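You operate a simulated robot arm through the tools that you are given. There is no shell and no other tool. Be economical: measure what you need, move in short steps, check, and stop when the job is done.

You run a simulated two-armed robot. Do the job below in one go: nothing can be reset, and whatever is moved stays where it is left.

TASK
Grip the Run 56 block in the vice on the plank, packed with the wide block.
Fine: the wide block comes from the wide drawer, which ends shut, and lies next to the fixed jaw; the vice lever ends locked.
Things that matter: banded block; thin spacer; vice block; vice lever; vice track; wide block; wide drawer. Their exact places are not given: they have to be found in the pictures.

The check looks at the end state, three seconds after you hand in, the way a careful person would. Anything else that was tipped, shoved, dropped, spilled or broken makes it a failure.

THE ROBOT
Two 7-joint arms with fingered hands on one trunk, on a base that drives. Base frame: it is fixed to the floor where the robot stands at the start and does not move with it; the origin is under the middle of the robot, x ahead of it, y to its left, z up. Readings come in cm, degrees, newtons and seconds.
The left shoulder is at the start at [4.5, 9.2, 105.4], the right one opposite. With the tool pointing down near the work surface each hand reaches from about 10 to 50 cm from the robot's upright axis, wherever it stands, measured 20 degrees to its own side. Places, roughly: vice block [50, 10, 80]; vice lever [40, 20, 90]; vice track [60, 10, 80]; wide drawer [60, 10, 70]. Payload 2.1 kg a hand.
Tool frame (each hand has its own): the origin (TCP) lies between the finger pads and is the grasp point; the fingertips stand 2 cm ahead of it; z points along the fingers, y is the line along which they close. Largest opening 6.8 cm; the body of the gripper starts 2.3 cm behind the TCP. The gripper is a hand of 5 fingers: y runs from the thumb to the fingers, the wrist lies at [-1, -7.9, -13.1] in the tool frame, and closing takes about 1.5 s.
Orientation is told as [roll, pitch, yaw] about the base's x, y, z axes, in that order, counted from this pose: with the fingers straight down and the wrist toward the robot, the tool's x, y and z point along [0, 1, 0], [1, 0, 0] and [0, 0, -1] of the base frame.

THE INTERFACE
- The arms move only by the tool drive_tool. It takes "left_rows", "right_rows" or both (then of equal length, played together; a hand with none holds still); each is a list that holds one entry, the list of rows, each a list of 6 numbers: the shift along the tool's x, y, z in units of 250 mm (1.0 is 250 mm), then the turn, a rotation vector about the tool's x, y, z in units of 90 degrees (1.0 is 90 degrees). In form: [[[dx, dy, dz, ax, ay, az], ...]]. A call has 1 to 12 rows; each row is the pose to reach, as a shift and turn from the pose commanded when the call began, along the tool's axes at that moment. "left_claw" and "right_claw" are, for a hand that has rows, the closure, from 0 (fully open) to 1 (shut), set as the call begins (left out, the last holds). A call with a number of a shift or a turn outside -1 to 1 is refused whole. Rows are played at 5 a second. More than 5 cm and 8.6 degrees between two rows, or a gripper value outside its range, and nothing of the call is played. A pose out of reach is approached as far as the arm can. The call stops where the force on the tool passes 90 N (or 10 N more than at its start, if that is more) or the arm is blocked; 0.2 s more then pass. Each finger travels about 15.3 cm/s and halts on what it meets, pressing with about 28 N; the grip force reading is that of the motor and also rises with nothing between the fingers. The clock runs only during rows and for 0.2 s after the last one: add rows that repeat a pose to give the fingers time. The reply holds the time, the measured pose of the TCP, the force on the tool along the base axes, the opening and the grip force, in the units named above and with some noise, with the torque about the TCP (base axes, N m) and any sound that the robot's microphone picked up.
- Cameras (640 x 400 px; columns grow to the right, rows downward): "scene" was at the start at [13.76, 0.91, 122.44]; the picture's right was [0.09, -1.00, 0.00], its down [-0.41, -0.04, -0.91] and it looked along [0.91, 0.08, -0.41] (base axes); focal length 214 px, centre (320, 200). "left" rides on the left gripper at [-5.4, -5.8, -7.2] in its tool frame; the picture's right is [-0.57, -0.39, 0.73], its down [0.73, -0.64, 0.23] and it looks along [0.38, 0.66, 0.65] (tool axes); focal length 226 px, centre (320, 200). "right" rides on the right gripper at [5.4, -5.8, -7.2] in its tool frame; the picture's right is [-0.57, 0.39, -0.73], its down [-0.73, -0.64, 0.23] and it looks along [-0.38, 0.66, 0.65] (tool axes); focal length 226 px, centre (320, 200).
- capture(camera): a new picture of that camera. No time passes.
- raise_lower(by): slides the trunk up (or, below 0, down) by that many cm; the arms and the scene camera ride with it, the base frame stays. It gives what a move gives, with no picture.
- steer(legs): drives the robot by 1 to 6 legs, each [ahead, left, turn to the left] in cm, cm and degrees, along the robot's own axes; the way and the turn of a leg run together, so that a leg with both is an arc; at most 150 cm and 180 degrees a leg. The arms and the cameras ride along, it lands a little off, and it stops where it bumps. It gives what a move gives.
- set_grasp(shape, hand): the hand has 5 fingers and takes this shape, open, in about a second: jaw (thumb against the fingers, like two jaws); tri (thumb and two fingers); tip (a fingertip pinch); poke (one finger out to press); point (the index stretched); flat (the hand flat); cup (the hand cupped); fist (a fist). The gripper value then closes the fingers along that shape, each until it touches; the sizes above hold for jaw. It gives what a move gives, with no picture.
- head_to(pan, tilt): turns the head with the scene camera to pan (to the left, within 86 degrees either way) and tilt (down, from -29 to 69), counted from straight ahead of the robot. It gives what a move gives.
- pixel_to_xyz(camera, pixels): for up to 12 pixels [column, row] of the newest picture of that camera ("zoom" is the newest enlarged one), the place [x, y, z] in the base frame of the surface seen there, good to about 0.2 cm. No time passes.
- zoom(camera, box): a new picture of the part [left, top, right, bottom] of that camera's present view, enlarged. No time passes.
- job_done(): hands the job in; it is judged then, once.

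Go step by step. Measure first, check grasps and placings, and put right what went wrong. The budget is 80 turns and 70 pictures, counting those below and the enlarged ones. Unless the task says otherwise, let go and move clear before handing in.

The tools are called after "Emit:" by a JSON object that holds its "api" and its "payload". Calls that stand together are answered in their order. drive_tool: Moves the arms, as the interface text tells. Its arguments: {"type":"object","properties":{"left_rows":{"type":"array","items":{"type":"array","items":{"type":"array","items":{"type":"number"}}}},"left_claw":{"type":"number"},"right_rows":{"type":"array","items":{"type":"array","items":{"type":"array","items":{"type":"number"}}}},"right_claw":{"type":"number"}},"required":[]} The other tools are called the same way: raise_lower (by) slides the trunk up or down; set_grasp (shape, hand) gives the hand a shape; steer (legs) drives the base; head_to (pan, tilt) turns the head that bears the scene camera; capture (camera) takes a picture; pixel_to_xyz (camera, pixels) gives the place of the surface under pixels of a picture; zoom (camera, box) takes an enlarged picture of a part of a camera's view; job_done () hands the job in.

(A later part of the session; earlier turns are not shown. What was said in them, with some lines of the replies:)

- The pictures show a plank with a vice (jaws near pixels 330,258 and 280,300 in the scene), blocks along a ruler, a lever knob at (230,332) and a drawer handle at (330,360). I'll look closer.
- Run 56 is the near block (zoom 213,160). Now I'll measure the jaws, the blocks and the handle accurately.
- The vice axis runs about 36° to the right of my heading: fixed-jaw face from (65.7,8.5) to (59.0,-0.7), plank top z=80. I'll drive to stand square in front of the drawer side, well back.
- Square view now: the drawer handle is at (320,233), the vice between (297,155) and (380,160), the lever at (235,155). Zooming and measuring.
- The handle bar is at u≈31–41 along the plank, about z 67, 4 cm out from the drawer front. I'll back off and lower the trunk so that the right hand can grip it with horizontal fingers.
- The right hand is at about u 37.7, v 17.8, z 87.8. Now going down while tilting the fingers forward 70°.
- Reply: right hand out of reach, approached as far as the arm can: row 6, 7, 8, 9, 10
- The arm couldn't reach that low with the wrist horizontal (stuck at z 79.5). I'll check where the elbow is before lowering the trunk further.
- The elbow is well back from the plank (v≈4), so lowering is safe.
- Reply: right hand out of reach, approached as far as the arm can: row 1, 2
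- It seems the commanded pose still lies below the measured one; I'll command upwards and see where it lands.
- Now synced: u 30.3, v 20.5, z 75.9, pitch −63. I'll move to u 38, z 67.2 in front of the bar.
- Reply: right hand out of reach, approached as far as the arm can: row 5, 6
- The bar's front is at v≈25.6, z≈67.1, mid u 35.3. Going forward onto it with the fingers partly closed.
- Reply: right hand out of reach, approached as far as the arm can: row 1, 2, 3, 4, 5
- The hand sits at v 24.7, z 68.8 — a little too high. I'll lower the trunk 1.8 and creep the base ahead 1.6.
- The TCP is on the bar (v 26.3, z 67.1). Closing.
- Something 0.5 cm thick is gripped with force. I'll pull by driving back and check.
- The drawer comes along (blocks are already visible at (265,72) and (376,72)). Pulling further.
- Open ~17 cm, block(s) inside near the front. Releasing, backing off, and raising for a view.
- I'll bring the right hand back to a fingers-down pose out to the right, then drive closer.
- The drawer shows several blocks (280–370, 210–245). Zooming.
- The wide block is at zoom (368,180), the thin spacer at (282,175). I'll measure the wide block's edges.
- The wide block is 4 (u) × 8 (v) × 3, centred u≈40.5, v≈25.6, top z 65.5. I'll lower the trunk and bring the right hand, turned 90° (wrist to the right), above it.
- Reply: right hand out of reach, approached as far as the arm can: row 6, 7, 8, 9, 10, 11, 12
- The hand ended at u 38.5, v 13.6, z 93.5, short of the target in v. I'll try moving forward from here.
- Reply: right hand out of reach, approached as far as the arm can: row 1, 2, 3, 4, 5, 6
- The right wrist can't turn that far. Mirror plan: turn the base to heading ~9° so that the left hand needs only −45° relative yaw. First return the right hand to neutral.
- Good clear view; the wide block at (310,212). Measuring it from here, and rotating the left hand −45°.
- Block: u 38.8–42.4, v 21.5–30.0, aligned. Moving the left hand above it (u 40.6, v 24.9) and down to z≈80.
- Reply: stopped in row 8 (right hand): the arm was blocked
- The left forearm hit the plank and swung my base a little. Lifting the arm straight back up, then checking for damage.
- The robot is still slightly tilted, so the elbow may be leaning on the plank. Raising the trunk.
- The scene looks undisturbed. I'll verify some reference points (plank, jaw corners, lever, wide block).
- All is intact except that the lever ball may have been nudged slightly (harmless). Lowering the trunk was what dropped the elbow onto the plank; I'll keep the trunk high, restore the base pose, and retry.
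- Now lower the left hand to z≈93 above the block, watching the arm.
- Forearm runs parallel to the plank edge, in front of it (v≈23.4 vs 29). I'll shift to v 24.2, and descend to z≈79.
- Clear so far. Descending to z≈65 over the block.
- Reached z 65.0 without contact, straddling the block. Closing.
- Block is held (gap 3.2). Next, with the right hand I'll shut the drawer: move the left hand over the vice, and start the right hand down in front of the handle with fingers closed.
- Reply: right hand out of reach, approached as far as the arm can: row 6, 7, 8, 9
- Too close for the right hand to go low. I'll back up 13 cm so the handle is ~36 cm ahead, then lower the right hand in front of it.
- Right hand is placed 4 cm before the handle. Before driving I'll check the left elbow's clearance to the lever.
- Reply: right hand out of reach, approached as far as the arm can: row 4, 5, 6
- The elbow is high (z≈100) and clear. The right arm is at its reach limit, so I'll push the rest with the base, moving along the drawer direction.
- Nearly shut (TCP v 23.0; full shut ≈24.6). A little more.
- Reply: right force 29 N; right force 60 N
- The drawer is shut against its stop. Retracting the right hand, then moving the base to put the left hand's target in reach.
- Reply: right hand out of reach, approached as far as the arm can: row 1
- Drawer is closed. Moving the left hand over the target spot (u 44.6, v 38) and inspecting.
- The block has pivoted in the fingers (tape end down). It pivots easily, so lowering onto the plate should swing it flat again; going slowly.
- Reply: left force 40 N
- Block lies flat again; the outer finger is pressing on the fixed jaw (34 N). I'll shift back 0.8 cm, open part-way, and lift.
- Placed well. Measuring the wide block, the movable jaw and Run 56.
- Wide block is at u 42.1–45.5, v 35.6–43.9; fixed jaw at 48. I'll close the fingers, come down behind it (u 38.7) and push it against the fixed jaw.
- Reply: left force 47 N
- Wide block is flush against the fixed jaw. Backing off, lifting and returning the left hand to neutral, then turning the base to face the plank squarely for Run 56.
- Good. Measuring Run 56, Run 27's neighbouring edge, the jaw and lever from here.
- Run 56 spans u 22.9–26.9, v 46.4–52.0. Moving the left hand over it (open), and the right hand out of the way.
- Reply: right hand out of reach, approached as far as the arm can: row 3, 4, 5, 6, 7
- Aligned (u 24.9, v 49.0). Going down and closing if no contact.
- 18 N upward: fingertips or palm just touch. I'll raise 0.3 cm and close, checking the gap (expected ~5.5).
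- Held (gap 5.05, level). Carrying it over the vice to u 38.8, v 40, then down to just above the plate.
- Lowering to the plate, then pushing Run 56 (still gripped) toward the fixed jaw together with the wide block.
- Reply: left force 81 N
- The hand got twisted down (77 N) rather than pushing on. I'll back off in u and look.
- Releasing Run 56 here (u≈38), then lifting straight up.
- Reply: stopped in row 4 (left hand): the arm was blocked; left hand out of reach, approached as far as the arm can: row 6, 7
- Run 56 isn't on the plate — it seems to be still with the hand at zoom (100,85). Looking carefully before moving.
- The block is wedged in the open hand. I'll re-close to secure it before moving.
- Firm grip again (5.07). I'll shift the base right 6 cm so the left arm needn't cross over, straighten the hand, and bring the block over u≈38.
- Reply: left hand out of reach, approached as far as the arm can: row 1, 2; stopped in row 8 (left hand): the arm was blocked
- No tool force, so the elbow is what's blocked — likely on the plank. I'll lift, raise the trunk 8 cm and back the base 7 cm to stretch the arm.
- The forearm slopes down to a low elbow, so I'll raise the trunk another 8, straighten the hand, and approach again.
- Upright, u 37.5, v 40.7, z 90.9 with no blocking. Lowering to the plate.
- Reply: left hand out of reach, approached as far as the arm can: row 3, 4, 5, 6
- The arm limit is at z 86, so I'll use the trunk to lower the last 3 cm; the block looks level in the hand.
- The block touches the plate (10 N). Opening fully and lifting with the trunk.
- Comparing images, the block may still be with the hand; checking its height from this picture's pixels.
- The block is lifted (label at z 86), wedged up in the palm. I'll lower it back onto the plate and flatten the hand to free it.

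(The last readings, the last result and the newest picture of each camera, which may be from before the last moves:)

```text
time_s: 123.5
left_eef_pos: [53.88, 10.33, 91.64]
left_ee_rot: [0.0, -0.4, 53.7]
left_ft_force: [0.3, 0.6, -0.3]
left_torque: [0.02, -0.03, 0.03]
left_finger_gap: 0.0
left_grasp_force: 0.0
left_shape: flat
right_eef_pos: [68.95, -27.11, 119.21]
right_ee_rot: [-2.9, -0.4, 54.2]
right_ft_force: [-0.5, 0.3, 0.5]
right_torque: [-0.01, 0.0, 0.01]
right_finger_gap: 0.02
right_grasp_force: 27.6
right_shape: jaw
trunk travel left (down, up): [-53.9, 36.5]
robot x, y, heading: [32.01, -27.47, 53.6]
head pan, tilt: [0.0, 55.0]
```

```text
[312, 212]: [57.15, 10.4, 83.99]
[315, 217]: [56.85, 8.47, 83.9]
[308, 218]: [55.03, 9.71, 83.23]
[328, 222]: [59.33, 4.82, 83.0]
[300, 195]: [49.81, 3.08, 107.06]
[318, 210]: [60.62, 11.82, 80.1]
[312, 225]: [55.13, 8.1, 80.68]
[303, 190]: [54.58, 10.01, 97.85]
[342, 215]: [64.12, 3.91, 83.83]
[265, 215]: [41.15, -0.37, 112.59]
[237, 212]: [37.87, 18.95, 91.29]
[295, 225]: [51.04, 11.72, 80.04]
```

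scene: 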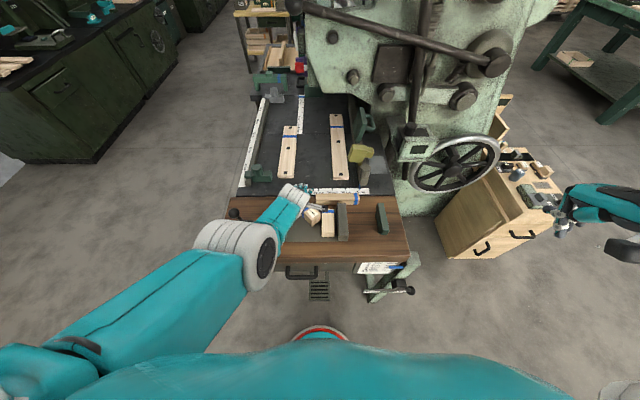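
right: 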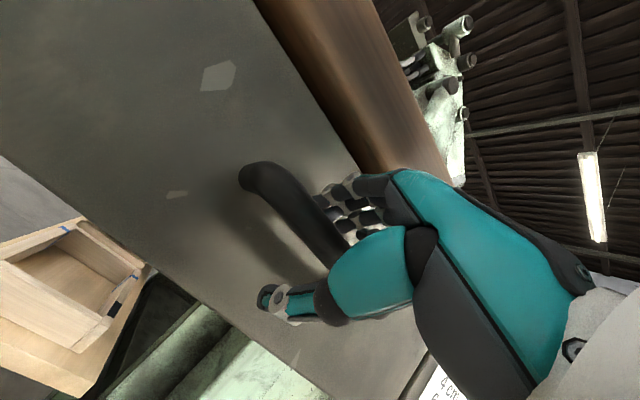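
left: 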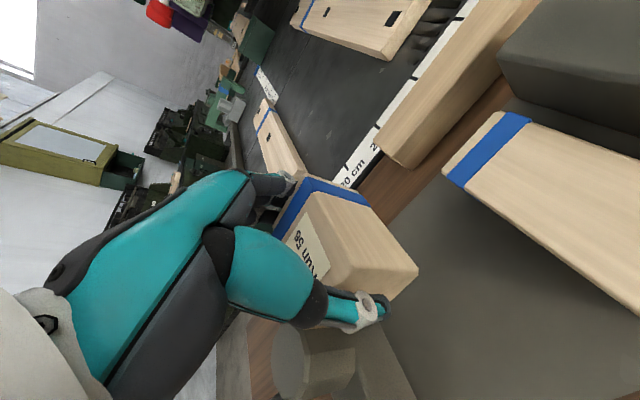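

Run 56 is on the plate (top z 84, about u 40, v 41), against the wide block side. Now reshape the left hand, close it, and move over to the outer side of the movable jaw (u≈24).

Emit:
{"api": "drive_tool", "payload": {"left_rows": [[[0, 0, -0.1, 0, 0, 0], [0, 0, -0.2, 0, 0, 0], [0.1, 0, -0.24, 0, 0, 0], [0.25, 0, -0.24, 0, 0, 0], [0.4, 0, -0.24, 0, 0, 0], [0.53, 0, -0.24, 0, 0, 0], [0.53, 0, -0.24, 0, 0, 0]]]}}

Emit:
{"api": "set_grasp", "payload": {"hand": "left", "shape": "jaw"}}

Emit:
{"api": "drive_tool", "payload": {"left_rows": [[[0, 0, 0.06, 0, 0, 0], [0, 0, 0.12, 0, 0, 0], [0, 0, 0.18, 0, 0, 0], [0, 0, 0.24, 0, 0, 0], [0, 0, 0.3, 0, 0, 0], [0, 0, 0.3, 0, 0, 0]]], "left_claw": 1}}

```text
time_s: 125.1
left_eef_pos: [43.21, 18.05, 97.41]
left_ee_rot: [0.0, -0.5, 53.8]
left_ft_force: [-0.5, -0.3, 0.1]
left_torque: [0.0, -0.01, -0.03]
left_finger_gap: 0.0
left_grasp_force: 0.1
left_shape: flat
right_eef_pos: [68.91, -27.26, 119.18]
right_ee_rot: [-2.9, -0.4, 54.1]
right_ft_force: [0.8, 0.0, -0.5]
right_torque: [-0.02, 0.01, 0.0]
right_finger_gap: 0.01
right_grasp_force: 27.8
right_shape: jaw
trunk travel left (down, up): [-53.9, 36.5]
robot x, y, heading: [31.96, -27.07, 53.7]
head pan, tilt: [0.0, 55.0]
```

```text
time_s: 126.0
left_eef_pos: [43.24, 18.08, 97.44]
left_ee_rot: [-0.1, -0.5, 53.7]
left_ft_force: [-0.7, 0.0, -0.1]
left_torque: [-0.01, -0.01, 0.0]
left_finger_gap: 6.78
left_grasp_force: 0.0
left_shape: jaw
right_eef_pos: [68.99, -27.19, 119.18]
right_ee_rot: [-2.9, -0.4, 54.3]
right_ft_force: [-0.6, -0.1, 0.0]
right_torque: [-0.01, -0.01, 0.01]
right_finger_gap: 0.0
right_grasp_force: 27.8
right_shape: jaw
trunk travel left (down, up): [-53.9, 36.5]
robot x, y, heading: [32.33, -27.34, 53.8]
head pan, tilt: [0.0, 55.0]
```

```text
time_s: 127.4
left_eef_pos: [43.21, 18.05, 90.18]
left_ee_rot: [0.1, -0.5, 53.8]
left_ft_force: [-0.1, -0.4, -0.2]
left_torque: [0.0, 0.02, -0.03]
left_finger_gap: 0.0
left_grasp_force: 28.6
left_shape: jaw
right_eef_pos: [68.93, -27.19, 119.18]
right_ee_rot: [-2.8, -0.4, 54.2]
right_ft_force: [-0.2, -0.2, -0.6]
right_torque: [0.01, 0.03, 0.01]
right_finger_gap: 0.0
right_grasp_force: 28.1
right_shape: jaw
trunk travel left (down, up): [-53.9, 36.5]
robot x, y, heading: [31.93, -27.53, 53.8]
head pan, tilt: [0.0, 55.0]
```

Positioned at u 24.2, v 40.1. Lowering by trunk to z≈83.7, then pushing the jaw +u.

Emit:
{"api": "raise_lower", "payload": {"by": -6.4}}

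Emit:
{"api": "drive_tool", "payload": {"left_rows": [[[-0.06, 0, 0, 0, 0, 0], [-0.12, 0, 0, 0, 0, 0], [-0.17, 0, 0, 0, 0, 0], [-0.22, 0, 0, 0, 0, 0], [-0.26, 0, 0, 0, 0, 0], [-0.3, 0, 0, 0, 0, 0], [-0.33, 0, 0, 0, 0, 0], [-0.36, 0, 0, 0, 0, 0]]]}}

```text
time_s: 128.4
left_eef_pos: [43.18, 18.18, 83.69]
left_ee_rot: [-0.1, -0.5, 53.7]
left_ft_force: [0.9, 0.3, 0.0]
left_torque: [-0.01, -0.01, 0.0]
left_finger_gap: 0.0
left_grasp_force: 27.8
left_shape: jaw
right_eef_pos: [68.82, -27.16, 112.88]
right_ee_rot: [-2.8, -0.4, 54.3]
right_ft_force: [-0.3, 0.2, 0.2]
right_torque: [-0.01, 0.01, 0.04]
right_finger_gap: 0.03
right_grasp_force: 28.0
right_shape: jaw
trunk travel left (down, up): [-47.5, 42.9]
robot x, y, heading: [32.17, -27.67, 53.9]
head pan, tilt: [0.0, 55.0]
```

```text
time_s: 130.2
left_eef_pos: [50.56, 12.82, 83.66]
left_ee_rot: [-0.1, -0.5, 53.8]
left_ft_force: [-1.4, 0.2, 0.8]
left_torque: [-0.02, -0.01, -0.02]
left_finger_gap: 0.01
left_grasp_force: 28.4
left_shape: jaw
right_eef_pos: [68.93, -27.22, 112.86]
right_ee_rot: [-2.7, -0.5, 54.0]
right_ft_force: [-0.2, -0.1, 0.4]
right_torque: [-0.03, -0.03, 0.0]
right_finger_gap: 0.01
right_grasp_force: 27.7
right_shape: jaw
trunk travel left (down, up): [-47.5, 42.9]
robot x, y, heading: [32.6, -27.22, 53.5]
head pan, tilt: [0.0, 55.0]
```

The jaw slides freely (TCP u 33.2). Continuing in finer steps until it presses.

Emit:
{"api": "drive_tool", "payload": {"left_rows": [[[-0.03, 0, 0, 0, 0, 0], [-0.055, 0, 0, 0, 0, 0], [-0.08, 0, 0, 0, 0, 0], [-0.1, 0, 0, 0, 0, 0], [-0.11, 0, 0, 0, 0, 0], [-0.12, 0, 0, 0, 0, 0]]]}}

Emit:
{"api": "zoom", "payload": {"camera": "scene", "box": [215, 170, 415, 270]}}

```text
time_s: 131.6
left_eef_pos: [52.34, 11.29, 83.85]
left_ee_rot: [-0.1, -0.3, 53.9]
left_ft_force: [-6.0, 4.3, 0.5]
left_torque: [-0.14, -0.14, -0.05]
left_finger_gap: 0.0
left_grasp_force: 27.3
left_shape: jaw
left hand out of reach, approached as far as the arm can: row 4, 5, 6
right_eef_pos: [68.92, -27.12, 112.87]
right_ee_rot: [-2.9, -0.4, 54.1]
right_ft_force: [-0.4, -0.3, 0.3]
right_torque: [0.01, 0.0, -0.01]
right_finger_gap: 0.0
right_grasp_force: 28.1
right_shape: jaw
trunk travel left (down, up): [-47.5, 42.9]
robot x, y, heading: [31.88, -27.27, 53.6]
head pan, tilt: [0.0, 55.0]
```

```text
3.20 times, centred on (315, 220) of scene
5 turns are left
```

zoom: 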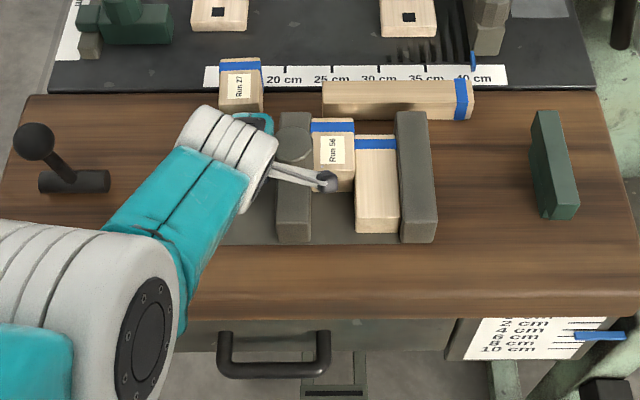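

Only 5 turns remain. The stack is jaw–Run 56–wide block–fixed jaw, all touching. I'll press it with a small base shift, retract, and bring the hand in front of the lever ball.

Emit:
{"api": "steer", "payload": {"legs": [[0, -0.9, 0]]}}

Emit:
{"api": "drive_tool", "payload": {"left_rows": [[[0.06, 0, 0, 0, 0, 0], [0.09, 0, -0.14, 0, 0, 0], [0.09, 0, -0.32, 0, 0, 0], [0.09, 0, -0.5, 0, 0, 0], [0.2, -0.1, -0.56, 0, 0, 0], [0.34, -0.2, -0.56, 0, 0, 0], [0.48, -0.3, -0.56, 0, 0, 0], [0.62, -0.4, -0.56, 0, 0, 0], [0.716, -0.4, -0.56, 0, 0, 0], [0.716, -0.4, -0.56, 0, 0, 0]]], "left_claw": 1}}

Emit:
{"api": "raise_lower", "payload": {"by": -7}}

Emit:
{"api": "capture", "payload": {"camera": "scene"}}

Emit:
{"api": "pixel_to_xyz", "payload": {"camera": "scene", "pixels": [[226, 214], [238, 226], [302, 222], [310, 222], [319, 212], [335, 225], [345, 225], [320, 285]]}}

```text
time_s: 132.3
left_eef_pos: [52.47, 11.1, 83.79]
left_ee_rot: [0.0, -0.5, 54.1]
left_ft_force: [-40.5, 25.2, 9.2]
left_torque: [-0.87, -1.33, -0.35]
left_finger_gap: 0.0
left_grasp_force: 27.8
left_shape: jaw
right_eef_pos: [69.18, -27.44, 112.94]
right_ee_rot: [-3.1, -0.3, 54.3]
right_ft_force: [-0.1, -0.4, -0.3]
right_torque: [0.01, -0.02, -0.03]
right_finger_gap: 0.0
right_grasp_force: 27.6
right_shape: jaw
trunk travel left (down, up): [-47.5, 42.9]
robot x, y, heading: [33.02, -28.16, 53.6]
head pan, tilt: [0.0, 55.0]
```

```text
time_s: 134.5
left_eef_pos: [32.44, 13.04, 97.86]
left_ee_rot: [0.2, -0.4, 54.1]
left_ft_force: [0.4, -0.1, 0.1]
left_torque: [-0.03, -0.01, 0.0]
left_finger_gap: 0.0
left_grasp_force: 28.3
left_shape: jaw
right_eef_pos: [69.72, -27.6, 112.8]
right_ee_rot: [-2.9, -0.5, 54.3]
right_ft_force: [-0.4, -0.9, -0.1]
right_torque: [0.02, 0.04, -0.01]
right_finger_gap: 0.0
right_grasp_force: 27.5
right_shape: jaw
trunk travel left (down, up): [-47.5, 42.9]
robot x, y, heading: [33.0, -27.96, 53.5]
head pan, tilt: [0.0, 55.0]
```

```text
time_s: 135.6
left_eef_pos: [32.35, 13.09, 90.81]
left_ee_rot: [0.1, -0.5, 54.1]
left_ft_force: [-0.4, 0.1, 0.4]
left_torque: [-0.02, -0.03, -0.02]
left_finger_gap: 0.0
left_grasp_force: 27.9
left_shape: jaw
right_eef_pos: [69.57, -27.54, 105.89]
right_ee_rot: [-2.7, -0.4, 54.3]
right_ft_force: [-0.4, 0.6, 0.2]
right_torque: [-0.02, 0.02, 0.01]
right_finger_gap: 0.0
right_grasp_force: 28.2
right_shape: jaw
trunk travel left (down, up): [-40.5, 49.9]
robot x, y, heading: [32.77, -28.01, 53.8]
head pan, tilt: [0.0, 55.0]
```

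```text
2 pictures are left
```

scene: 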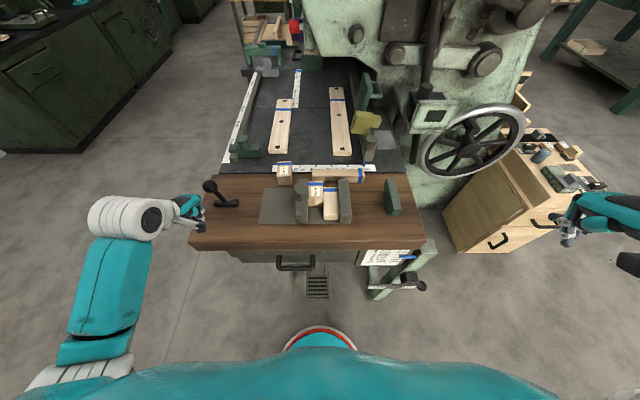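

```text
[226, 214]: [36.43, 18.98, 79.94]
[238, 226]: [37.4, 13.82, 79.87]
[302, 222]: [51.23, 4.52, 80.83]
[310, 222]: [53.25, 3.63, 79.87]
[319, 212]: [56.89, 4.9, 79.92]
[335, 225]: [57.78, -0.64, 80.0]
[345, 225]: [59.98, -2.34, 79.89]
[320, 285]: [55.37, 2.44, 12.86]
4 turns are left
```

The hand is in front of the lever (u 18.4, v 29.7, z 90.8); lever ball at (210,187). Pushing it away (+v) over to its stop, then backing off and looking.

Emit:
{"api": "drive_tool", "payload": {"left_rows": [[[0, 0.06, 0.06, 0, 0, 0], [0, 0.14, 0.1, 0, 0, 0], [0, 0.24, 0.1, 0, 0, 0], [0, 0.34, 0.1, 0, 0, 0], [0, 0.44, 0.1, 0, 0, 0], [0, 0.52, 0.12, 0, 0, 0], [0, 0.6, 0.15, 0, 0, 0], [0, 0.66, 0.19, 0, 0, 0], [0, 0.72, 0.24, 0, 0, 0], [0, 0.76, 0.28, 0, 0, 0]]], "left_claw": 1}}

Emit:
{"api": "drive_tool", "payload": {"left_rows": [[[0, -0.06, 0, 0, 0, 0], [0, -0.16, -0.06, 0, 0, 0], [0, -0.28, -0.16, 0, 0, 0], [0, -0.4, -0.26, 0, 0, 0], [0, -0.52, -0.34, 0, 0, 0]]]}}

Emit:
{"api": "zoom", "payload": {"camera": "scene", "box": [180, 150, 400, 280]}}

```text
time_s: 137.8
left_eef_pos: [39.16, 27.05, 85.67]
left_ee_rot: [1.4, 0.0, 56.8]
left_ft_force: [-26.2, 4.0, 0.8]
left_torque: [-0.13, -0.9, -0.28]
left_finger_gap: 0.0
left_grasp_force: 28.2
left_shape: jaw
left hand out of reach, approached as far as the arm can: row 8, 9, 10
right_eef_pos: [70.13, -25.63, 105.85]
right_ee_rot: [-3.0, -0.3, 56.3]
right_ft_force: [0.2, -0.3, 0.1]
right_torque: [-0.01, 0.0, -0.02]
right_finger_gap: 0.0
right_grasp_force: 28.3
right_shape: jaw
trunk travel left (down, up): [-40.5, 49.9]
robot x, y, heading: [33.48, -27.37, 55.7]
head pan, tilt: [0.0, 55.0]
stopped in row 10 (left hand): the force on the tool passed its limit at 98 N (the readings are from after the stop); the commanded pose is now the measured one
```

```text
time_s: 139.0
left_eef_pos: [32.85, 15.7, 94.25]
left_ee_rot: [1.1, 0.0, 56.3]
left_ft_force: [0.5, 0.2, -0.1]
left_torque: [-0.04, 0.03, 0.0]
left_finger_gap: 0.0
left_grasp_force: 27.5
left_shape: jaw
right_eef_pos: [70.37, -25.92, 105.83]
right_ee_rot: [-2.7, -0.3, 56.1]
right_ft_force: [-0.1, -0.6, 0.6]
right_torque: [0.0, 0.01, -0.01]
right_finger_gap: 0.01
right_grasp_force: 27.9
right_shape: jaw
trunk travel left (down, up): [-40.5, 49.9]
robot x, y, heading: [33.27, -27.27, 55.3]
head pan, tilt: [0.0, 55.0]
```

```text
2.91 times, centred on (290, 215) of scene
3 turns are left
```

zoom: 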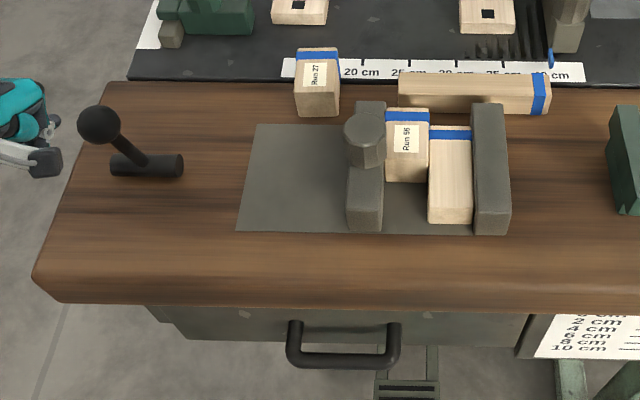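

The lever ball is still nearly upright at zoom (98,125) — the hand slid off to its left. I'll grip the ball itself and swing it along its arc away from me until it stops, reading where it ends.

Emit:
{"api": "pixel_to_xyz", "payload": {"camera": "zoom", "pixels": [[98, 125], [98, 110], [120, 145], [147, 165], [365, 150], [405, 165], [450, 190], [490, 190]]}}

Emit:
{"api": "drive_tool", "payload": {"left_rows": [[[0, 0, -0.15, 0, -0.012, 0.028], [0, 0, -0.22, 0, -0.012, 0.028], [-0.02, 0.13, -0.22, 0, -0.012, 0.028], [-0.038, 0.271, -0.22, 0, -0.012, 0.028], [-0.038, 0.271, -0.1, 0, -0.012, 0.028], [-0.038, 0.271, 0.03, 0, -0.012, 0.028], [-0.038, 0.271, 0.12, 0, -0.012, 0.028], [-0.038, 0.271, 0.154, 0, -0.012, 0.028], [-0.038, 0.271, 0.154, 0, -0.012, 0.028]]], "left_claw": 0}}

Emit:
{"api": "drive_tool", "payload": {"left_rows": [[[0, 0, 0, 0, 0, 0], [0, 0, 0, 0, 0, 0], [0, 0, 0, 0, 0, 0], [0, 0, 0, 0, 0, 0], [0, 0, 0, 0, 0, 0], [0, 0, 0, 0, 0, 0]]], "left_claw": 1}}

Emit:
{"api": "drive_tool", "payload": {"left_rows": [[[0, 0.03, 0, 0, 0, 0], [0, 0.064, -0.003, 0, 0, 0], [0, 0.126, 0.004, 0, 0, 0], [0, 0.187, 0.023, 0, 0, 0], [0, 0.244, 0.052, 0, 0, 0], [0, 0.294, 0.09, 0, 0, 0], [0, 0.33, 0.126, 0, 0, 0], [0, 0.372, 0.19, 0, 0, 0], [0, 0.402, 0.266, 0, 0, 0]]]}}

```text
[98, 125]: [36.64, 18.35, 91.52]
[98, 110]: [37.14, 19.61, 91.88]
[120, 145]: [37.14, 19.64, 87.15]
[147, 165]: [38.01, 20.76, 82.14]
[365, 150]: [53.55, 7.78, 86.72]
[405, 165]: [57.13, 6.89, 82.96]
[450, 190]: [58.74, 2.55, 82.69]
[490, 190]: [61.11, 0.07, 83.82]
```

```text
time_s: 141.0
left_eef_pos: [37.23, 21.04, 90.36]
left_ee_rot: [0.1, -0.1, 54.0]
left_ft_force: [-3.1, -1.8, 5.6]
left_torque: [-0.16, 0.05, -0.02]
left_finger_gap: 6.77
left_grasp_force: 0.1
left_shape: jaw
right_eef_pos: [70.37, -25.8, 105.97]
right_ee_rot: [-3.0, -0.2, 56.2]
right_ft_force: [1.0, 0.5, -0.4]
right_torque: [0.01, -0.02, 0.0]
right_finger_gap: 0.0
right_grasp_force: 27.0
right_shape: jaw
trunk travel left (down, up): [-40.5, 49.9]
robot x, y, heading: [33.56, -27.22, 55.5]
head pan, tilt: [0.0, 55.0]
```

```text
time_s: 142.4
left_eef_pos: [37.22, 21.08, 90.5]
left_ee_rot: [0.0, -0.1, 54.0]
left_ft_force: [-1.6, 1.2, 9.0]
left_torque: [0.06, -0.01, 0.06]
left_finger_gap: 1.4
left_grasp_force: 28.3
left_shape: jaw
right_eef_pos: [70.28, -25.75, 105.91]
right_ee_rot: [-2.9, -0.3, 56.2]
right_ft_force: [-0.3, 0.5, -0.1]
right_torque: [0.03, 0.03, 0.01]
right_finger_gap: 0.0
right_grasp_force: 27.4
right_shape: jaw
trunk travel left (down, up): [-40.5, 49.9]
robot x, y, heading: [33.31, -27.12, 55.5]
head pan, tilt: [0.0, 55.0]
```

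```text
time_s: 144.4
left_eef_pos: [41.62, 26.33, 86.8]
left_ee_rot: [0.2, -1.0, 53.9]
left_ft_force: [-4.4, 7.0, 54.7]
left_torque: [-0.58, 0.43, 0.0]
left_finger_gap: 0.74
left_grasp_force: 28.3
left_shape: jaw
left hand out of reach, approached as far as the arm can: row 7, 8, 9
right_eef_pos: [70.21, -25.92, 105.87]
right_ee_rot: [-2.8, -0.6, 56.1]
right_ft_force: [0.2, 0.7, 0.6]
right_torque: [0.01, -0.02, -0.03]
right_finger_gap: 0.0
right_grasp_force: 27.6
right_shape: jaw
trunk travel left (down, up): [-40.5, 49.9]
robot x, y, heading: [33.48, -27.53, 55.6]
head pan, tilt: [0.0, 55.0]
2 turns are left
```

The ball came along: lever swung from about −8° to roughly +45° beyond vertical, now resisting with 55 N. I'll press a little further to seat it, then open, lift straight off and retreat clear.

Emit:
{"api": "raise_lower", "payload": {"by": -1.5}}

Emit:
{"api": "drive_tool", "payload": {"left_rows": [[[0, 0.02, 0.02, 0, 0, 0], [0, 0.04, 0.05, 0, 0, 0], [0, 0.05, 0.08, 0, 0, 0]]]}}

Emit:
{"api": "drive_tool", "payload": {"left_rows": [[[0, 0, 0, 0, 0, 0], [0, 0, 0, 0, 0, 0], [0, 0, 0, 0, 0, 0], [0, 0, 0, 0, 0, 0], [0, 0, 0, 0, 0, 0]]], "left_claw": 0}}

Emit:
{"api": "drive_tool", "payload": {"left_rows": [[[0, 0, -0.06, 0, 0, 0], [0, 0, -0.14, 0, 0, 0], [0, 0, -0.24, 0, 0, 0], [0, 0, -0.36, 0, 0, 0], [0, 0, -0.5, 0, 0, 0], [0, -0.12, -0.6, 0, 0, 0], [0, -0.28, -0.6, 0, 0, 0], [0, -0.4, -0.6, 0, 0, 0]]]}}

Emit:
{"api": "zoom", "payload": {"camera": "scene", "box": [180, 150, 400, 280]}}

```text
time_s: 144.8
left_eef_pos: [41.68, 26.41, 86.67]
left_ee_rot: [0.1, -2.1, 54.1]
left_ft_force: [-14.5, -25.9, 44.6]
left_torque: [0.21, 0.25, -0.14]
left_finger_gap: 0.86
left_grasp_force: 27.6
left_shape: jaw
right_eef_pos: [70.22, -26.32, 105.3]
right_ee_rot: [-2.9, -0.5, 56.1]
right_ft_force: [0.0, -0.3, 0.9]
right_torque: [-0.02, 0.0, -0.02]
right_finger_gap: 0.01
right_grasp_force: 27.7
right_shape: jaw
trunk travel left (down, up): [-39.8, 50.6]
robot x, y, heading: [33.49, -27.55, 55.5]
head pan, tilt: [0.0, 55.0]
stopped: the force on the tool passed its limit at 100 N (the readings are from after the stop); the commanded pose is now the measured one
```

```text
time_s: 145.5
left_eef_pos: [41.87, 26.38, 86.59]
left_ee_rot: [0.4, -3.6, 54.2]
left_ft_force: [-11.4, -30.9, 56.2]
left_torque: [-0.01, 0.73, -0.04]
left_finger_gap: 0.83
left_grasp_force: 28.6
left_shape: jaw
left hand out of reach, approached as far as the arm can: row 1, 2, 3
right_eef_pos: [70.16, -26.41, 105.2]
right_ee_rot: [-2.8, -0.7, 56.4]
right_ft_force: [0.2, -0.2, 0.4]
right_torque: [0.01, 0.03, -0.01]
right_finger_gap: 0.0
right_grasp_force: 27.6
right_shape: jaw
trunk travel left (down, up): [-39.8, 50.6]
robot x, y, heading: [33.59, -27.14, 55.6]
head pan, tilt: [0.0, 55.0]
stopped in row 3 (left hand): the force on the tool passed its limit at 95 N (the readings are from after the stop); the commanded pose is now the measured one
```

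```text
time_s: 146.7
left_eef_pos: [41.87, 26.37, 86.46]
left_ee_rot: [0.2, -3.0, 54.0]
left_ft_force: [-20.5, -15.7, 54.4]
left_torque: [-0.45, 0.12, -0.34]
left_finger_gap: 6.8
left_grasp_force: 0.0
left_shape: jaw
right_eef_pos: [70.0, -26.33, 105.31]
right_ee_rot: [-2.8, -0.6, 56.3]
right_ft_force: [-0.6, 0.1, 1.0]
right_torque: [0.0, 0.02, -0.01]
right_finger_gap: 0.0
right_grasp_force: 28.4
right_shape: jaw
trunk travel left (down, up): [-39.8, 50.6]
robot x, y, heading: [33.7, -27.6, 55.6]
head pan, tilt: [0.0, 55.0]
```

```text
time_s: 148.5
left_eef_pos: [35.8, 18.07, 100.6]
left_ee_rot: [0.1, -2.5, 54.1]
left_ft_force: [0.6, 0.1, 0.0]
left_torque: [0.01, 0.04, -0.01]
left_finger_gap: 6.79
left_grasp_force: 0.0
left_shape: jaw
right_eef_pos: [70.24, -25.72, 105.13]
right_ee_rot: [-2.9, -0.2, 56.2]
right_ft_force: [0.3, 0.0, -0.2]
right_torque: [-0.02, 0.02, 0.03]
right_finger_gap: 0.02
right_grasp_force: 28.4
right_shape: jaw
trunk travel left (down, up): [-39.8, 50.6]
robot x, y, heading: [33.39, -27.43, 55.4]
head pan, tilt: [0.0, 55.0]
```

```text
2.91 times, centred on (290, 215) of scene
1 turns are left
```

zoom: 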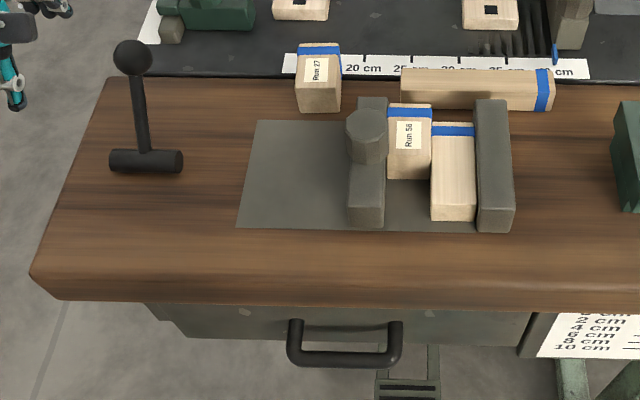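

The last picture shows the lever swung over to its far stop (ball at zoom 133,57). Run 56 and the wide block sit together between the jaws, the drawer is shut, and both hands are clear, so I'm handing in.

Emit:
{"api": "job_done", "payload": {}}

```text
The job is handed in.
```

I handed the job in. The last picture shows Run 56 between the vice jaws, packed with the wide block next to the fixed jaw, the drawer shut and both hands clear.

I can't confirm these points:
- **Lever lock:** I swung the lever away from me until it resisted about 100 N. I took that as its locked stop, since nothing on it marks which way locks.
- **Lever bump:** My left arm hit the plank early on and moved the lever about 26°. Everything else I measured afterwards was where it had been.
- **Vice grip:** I pressed the jaws together with about 50 N before swinging the lever over. I did not test the grip after that.
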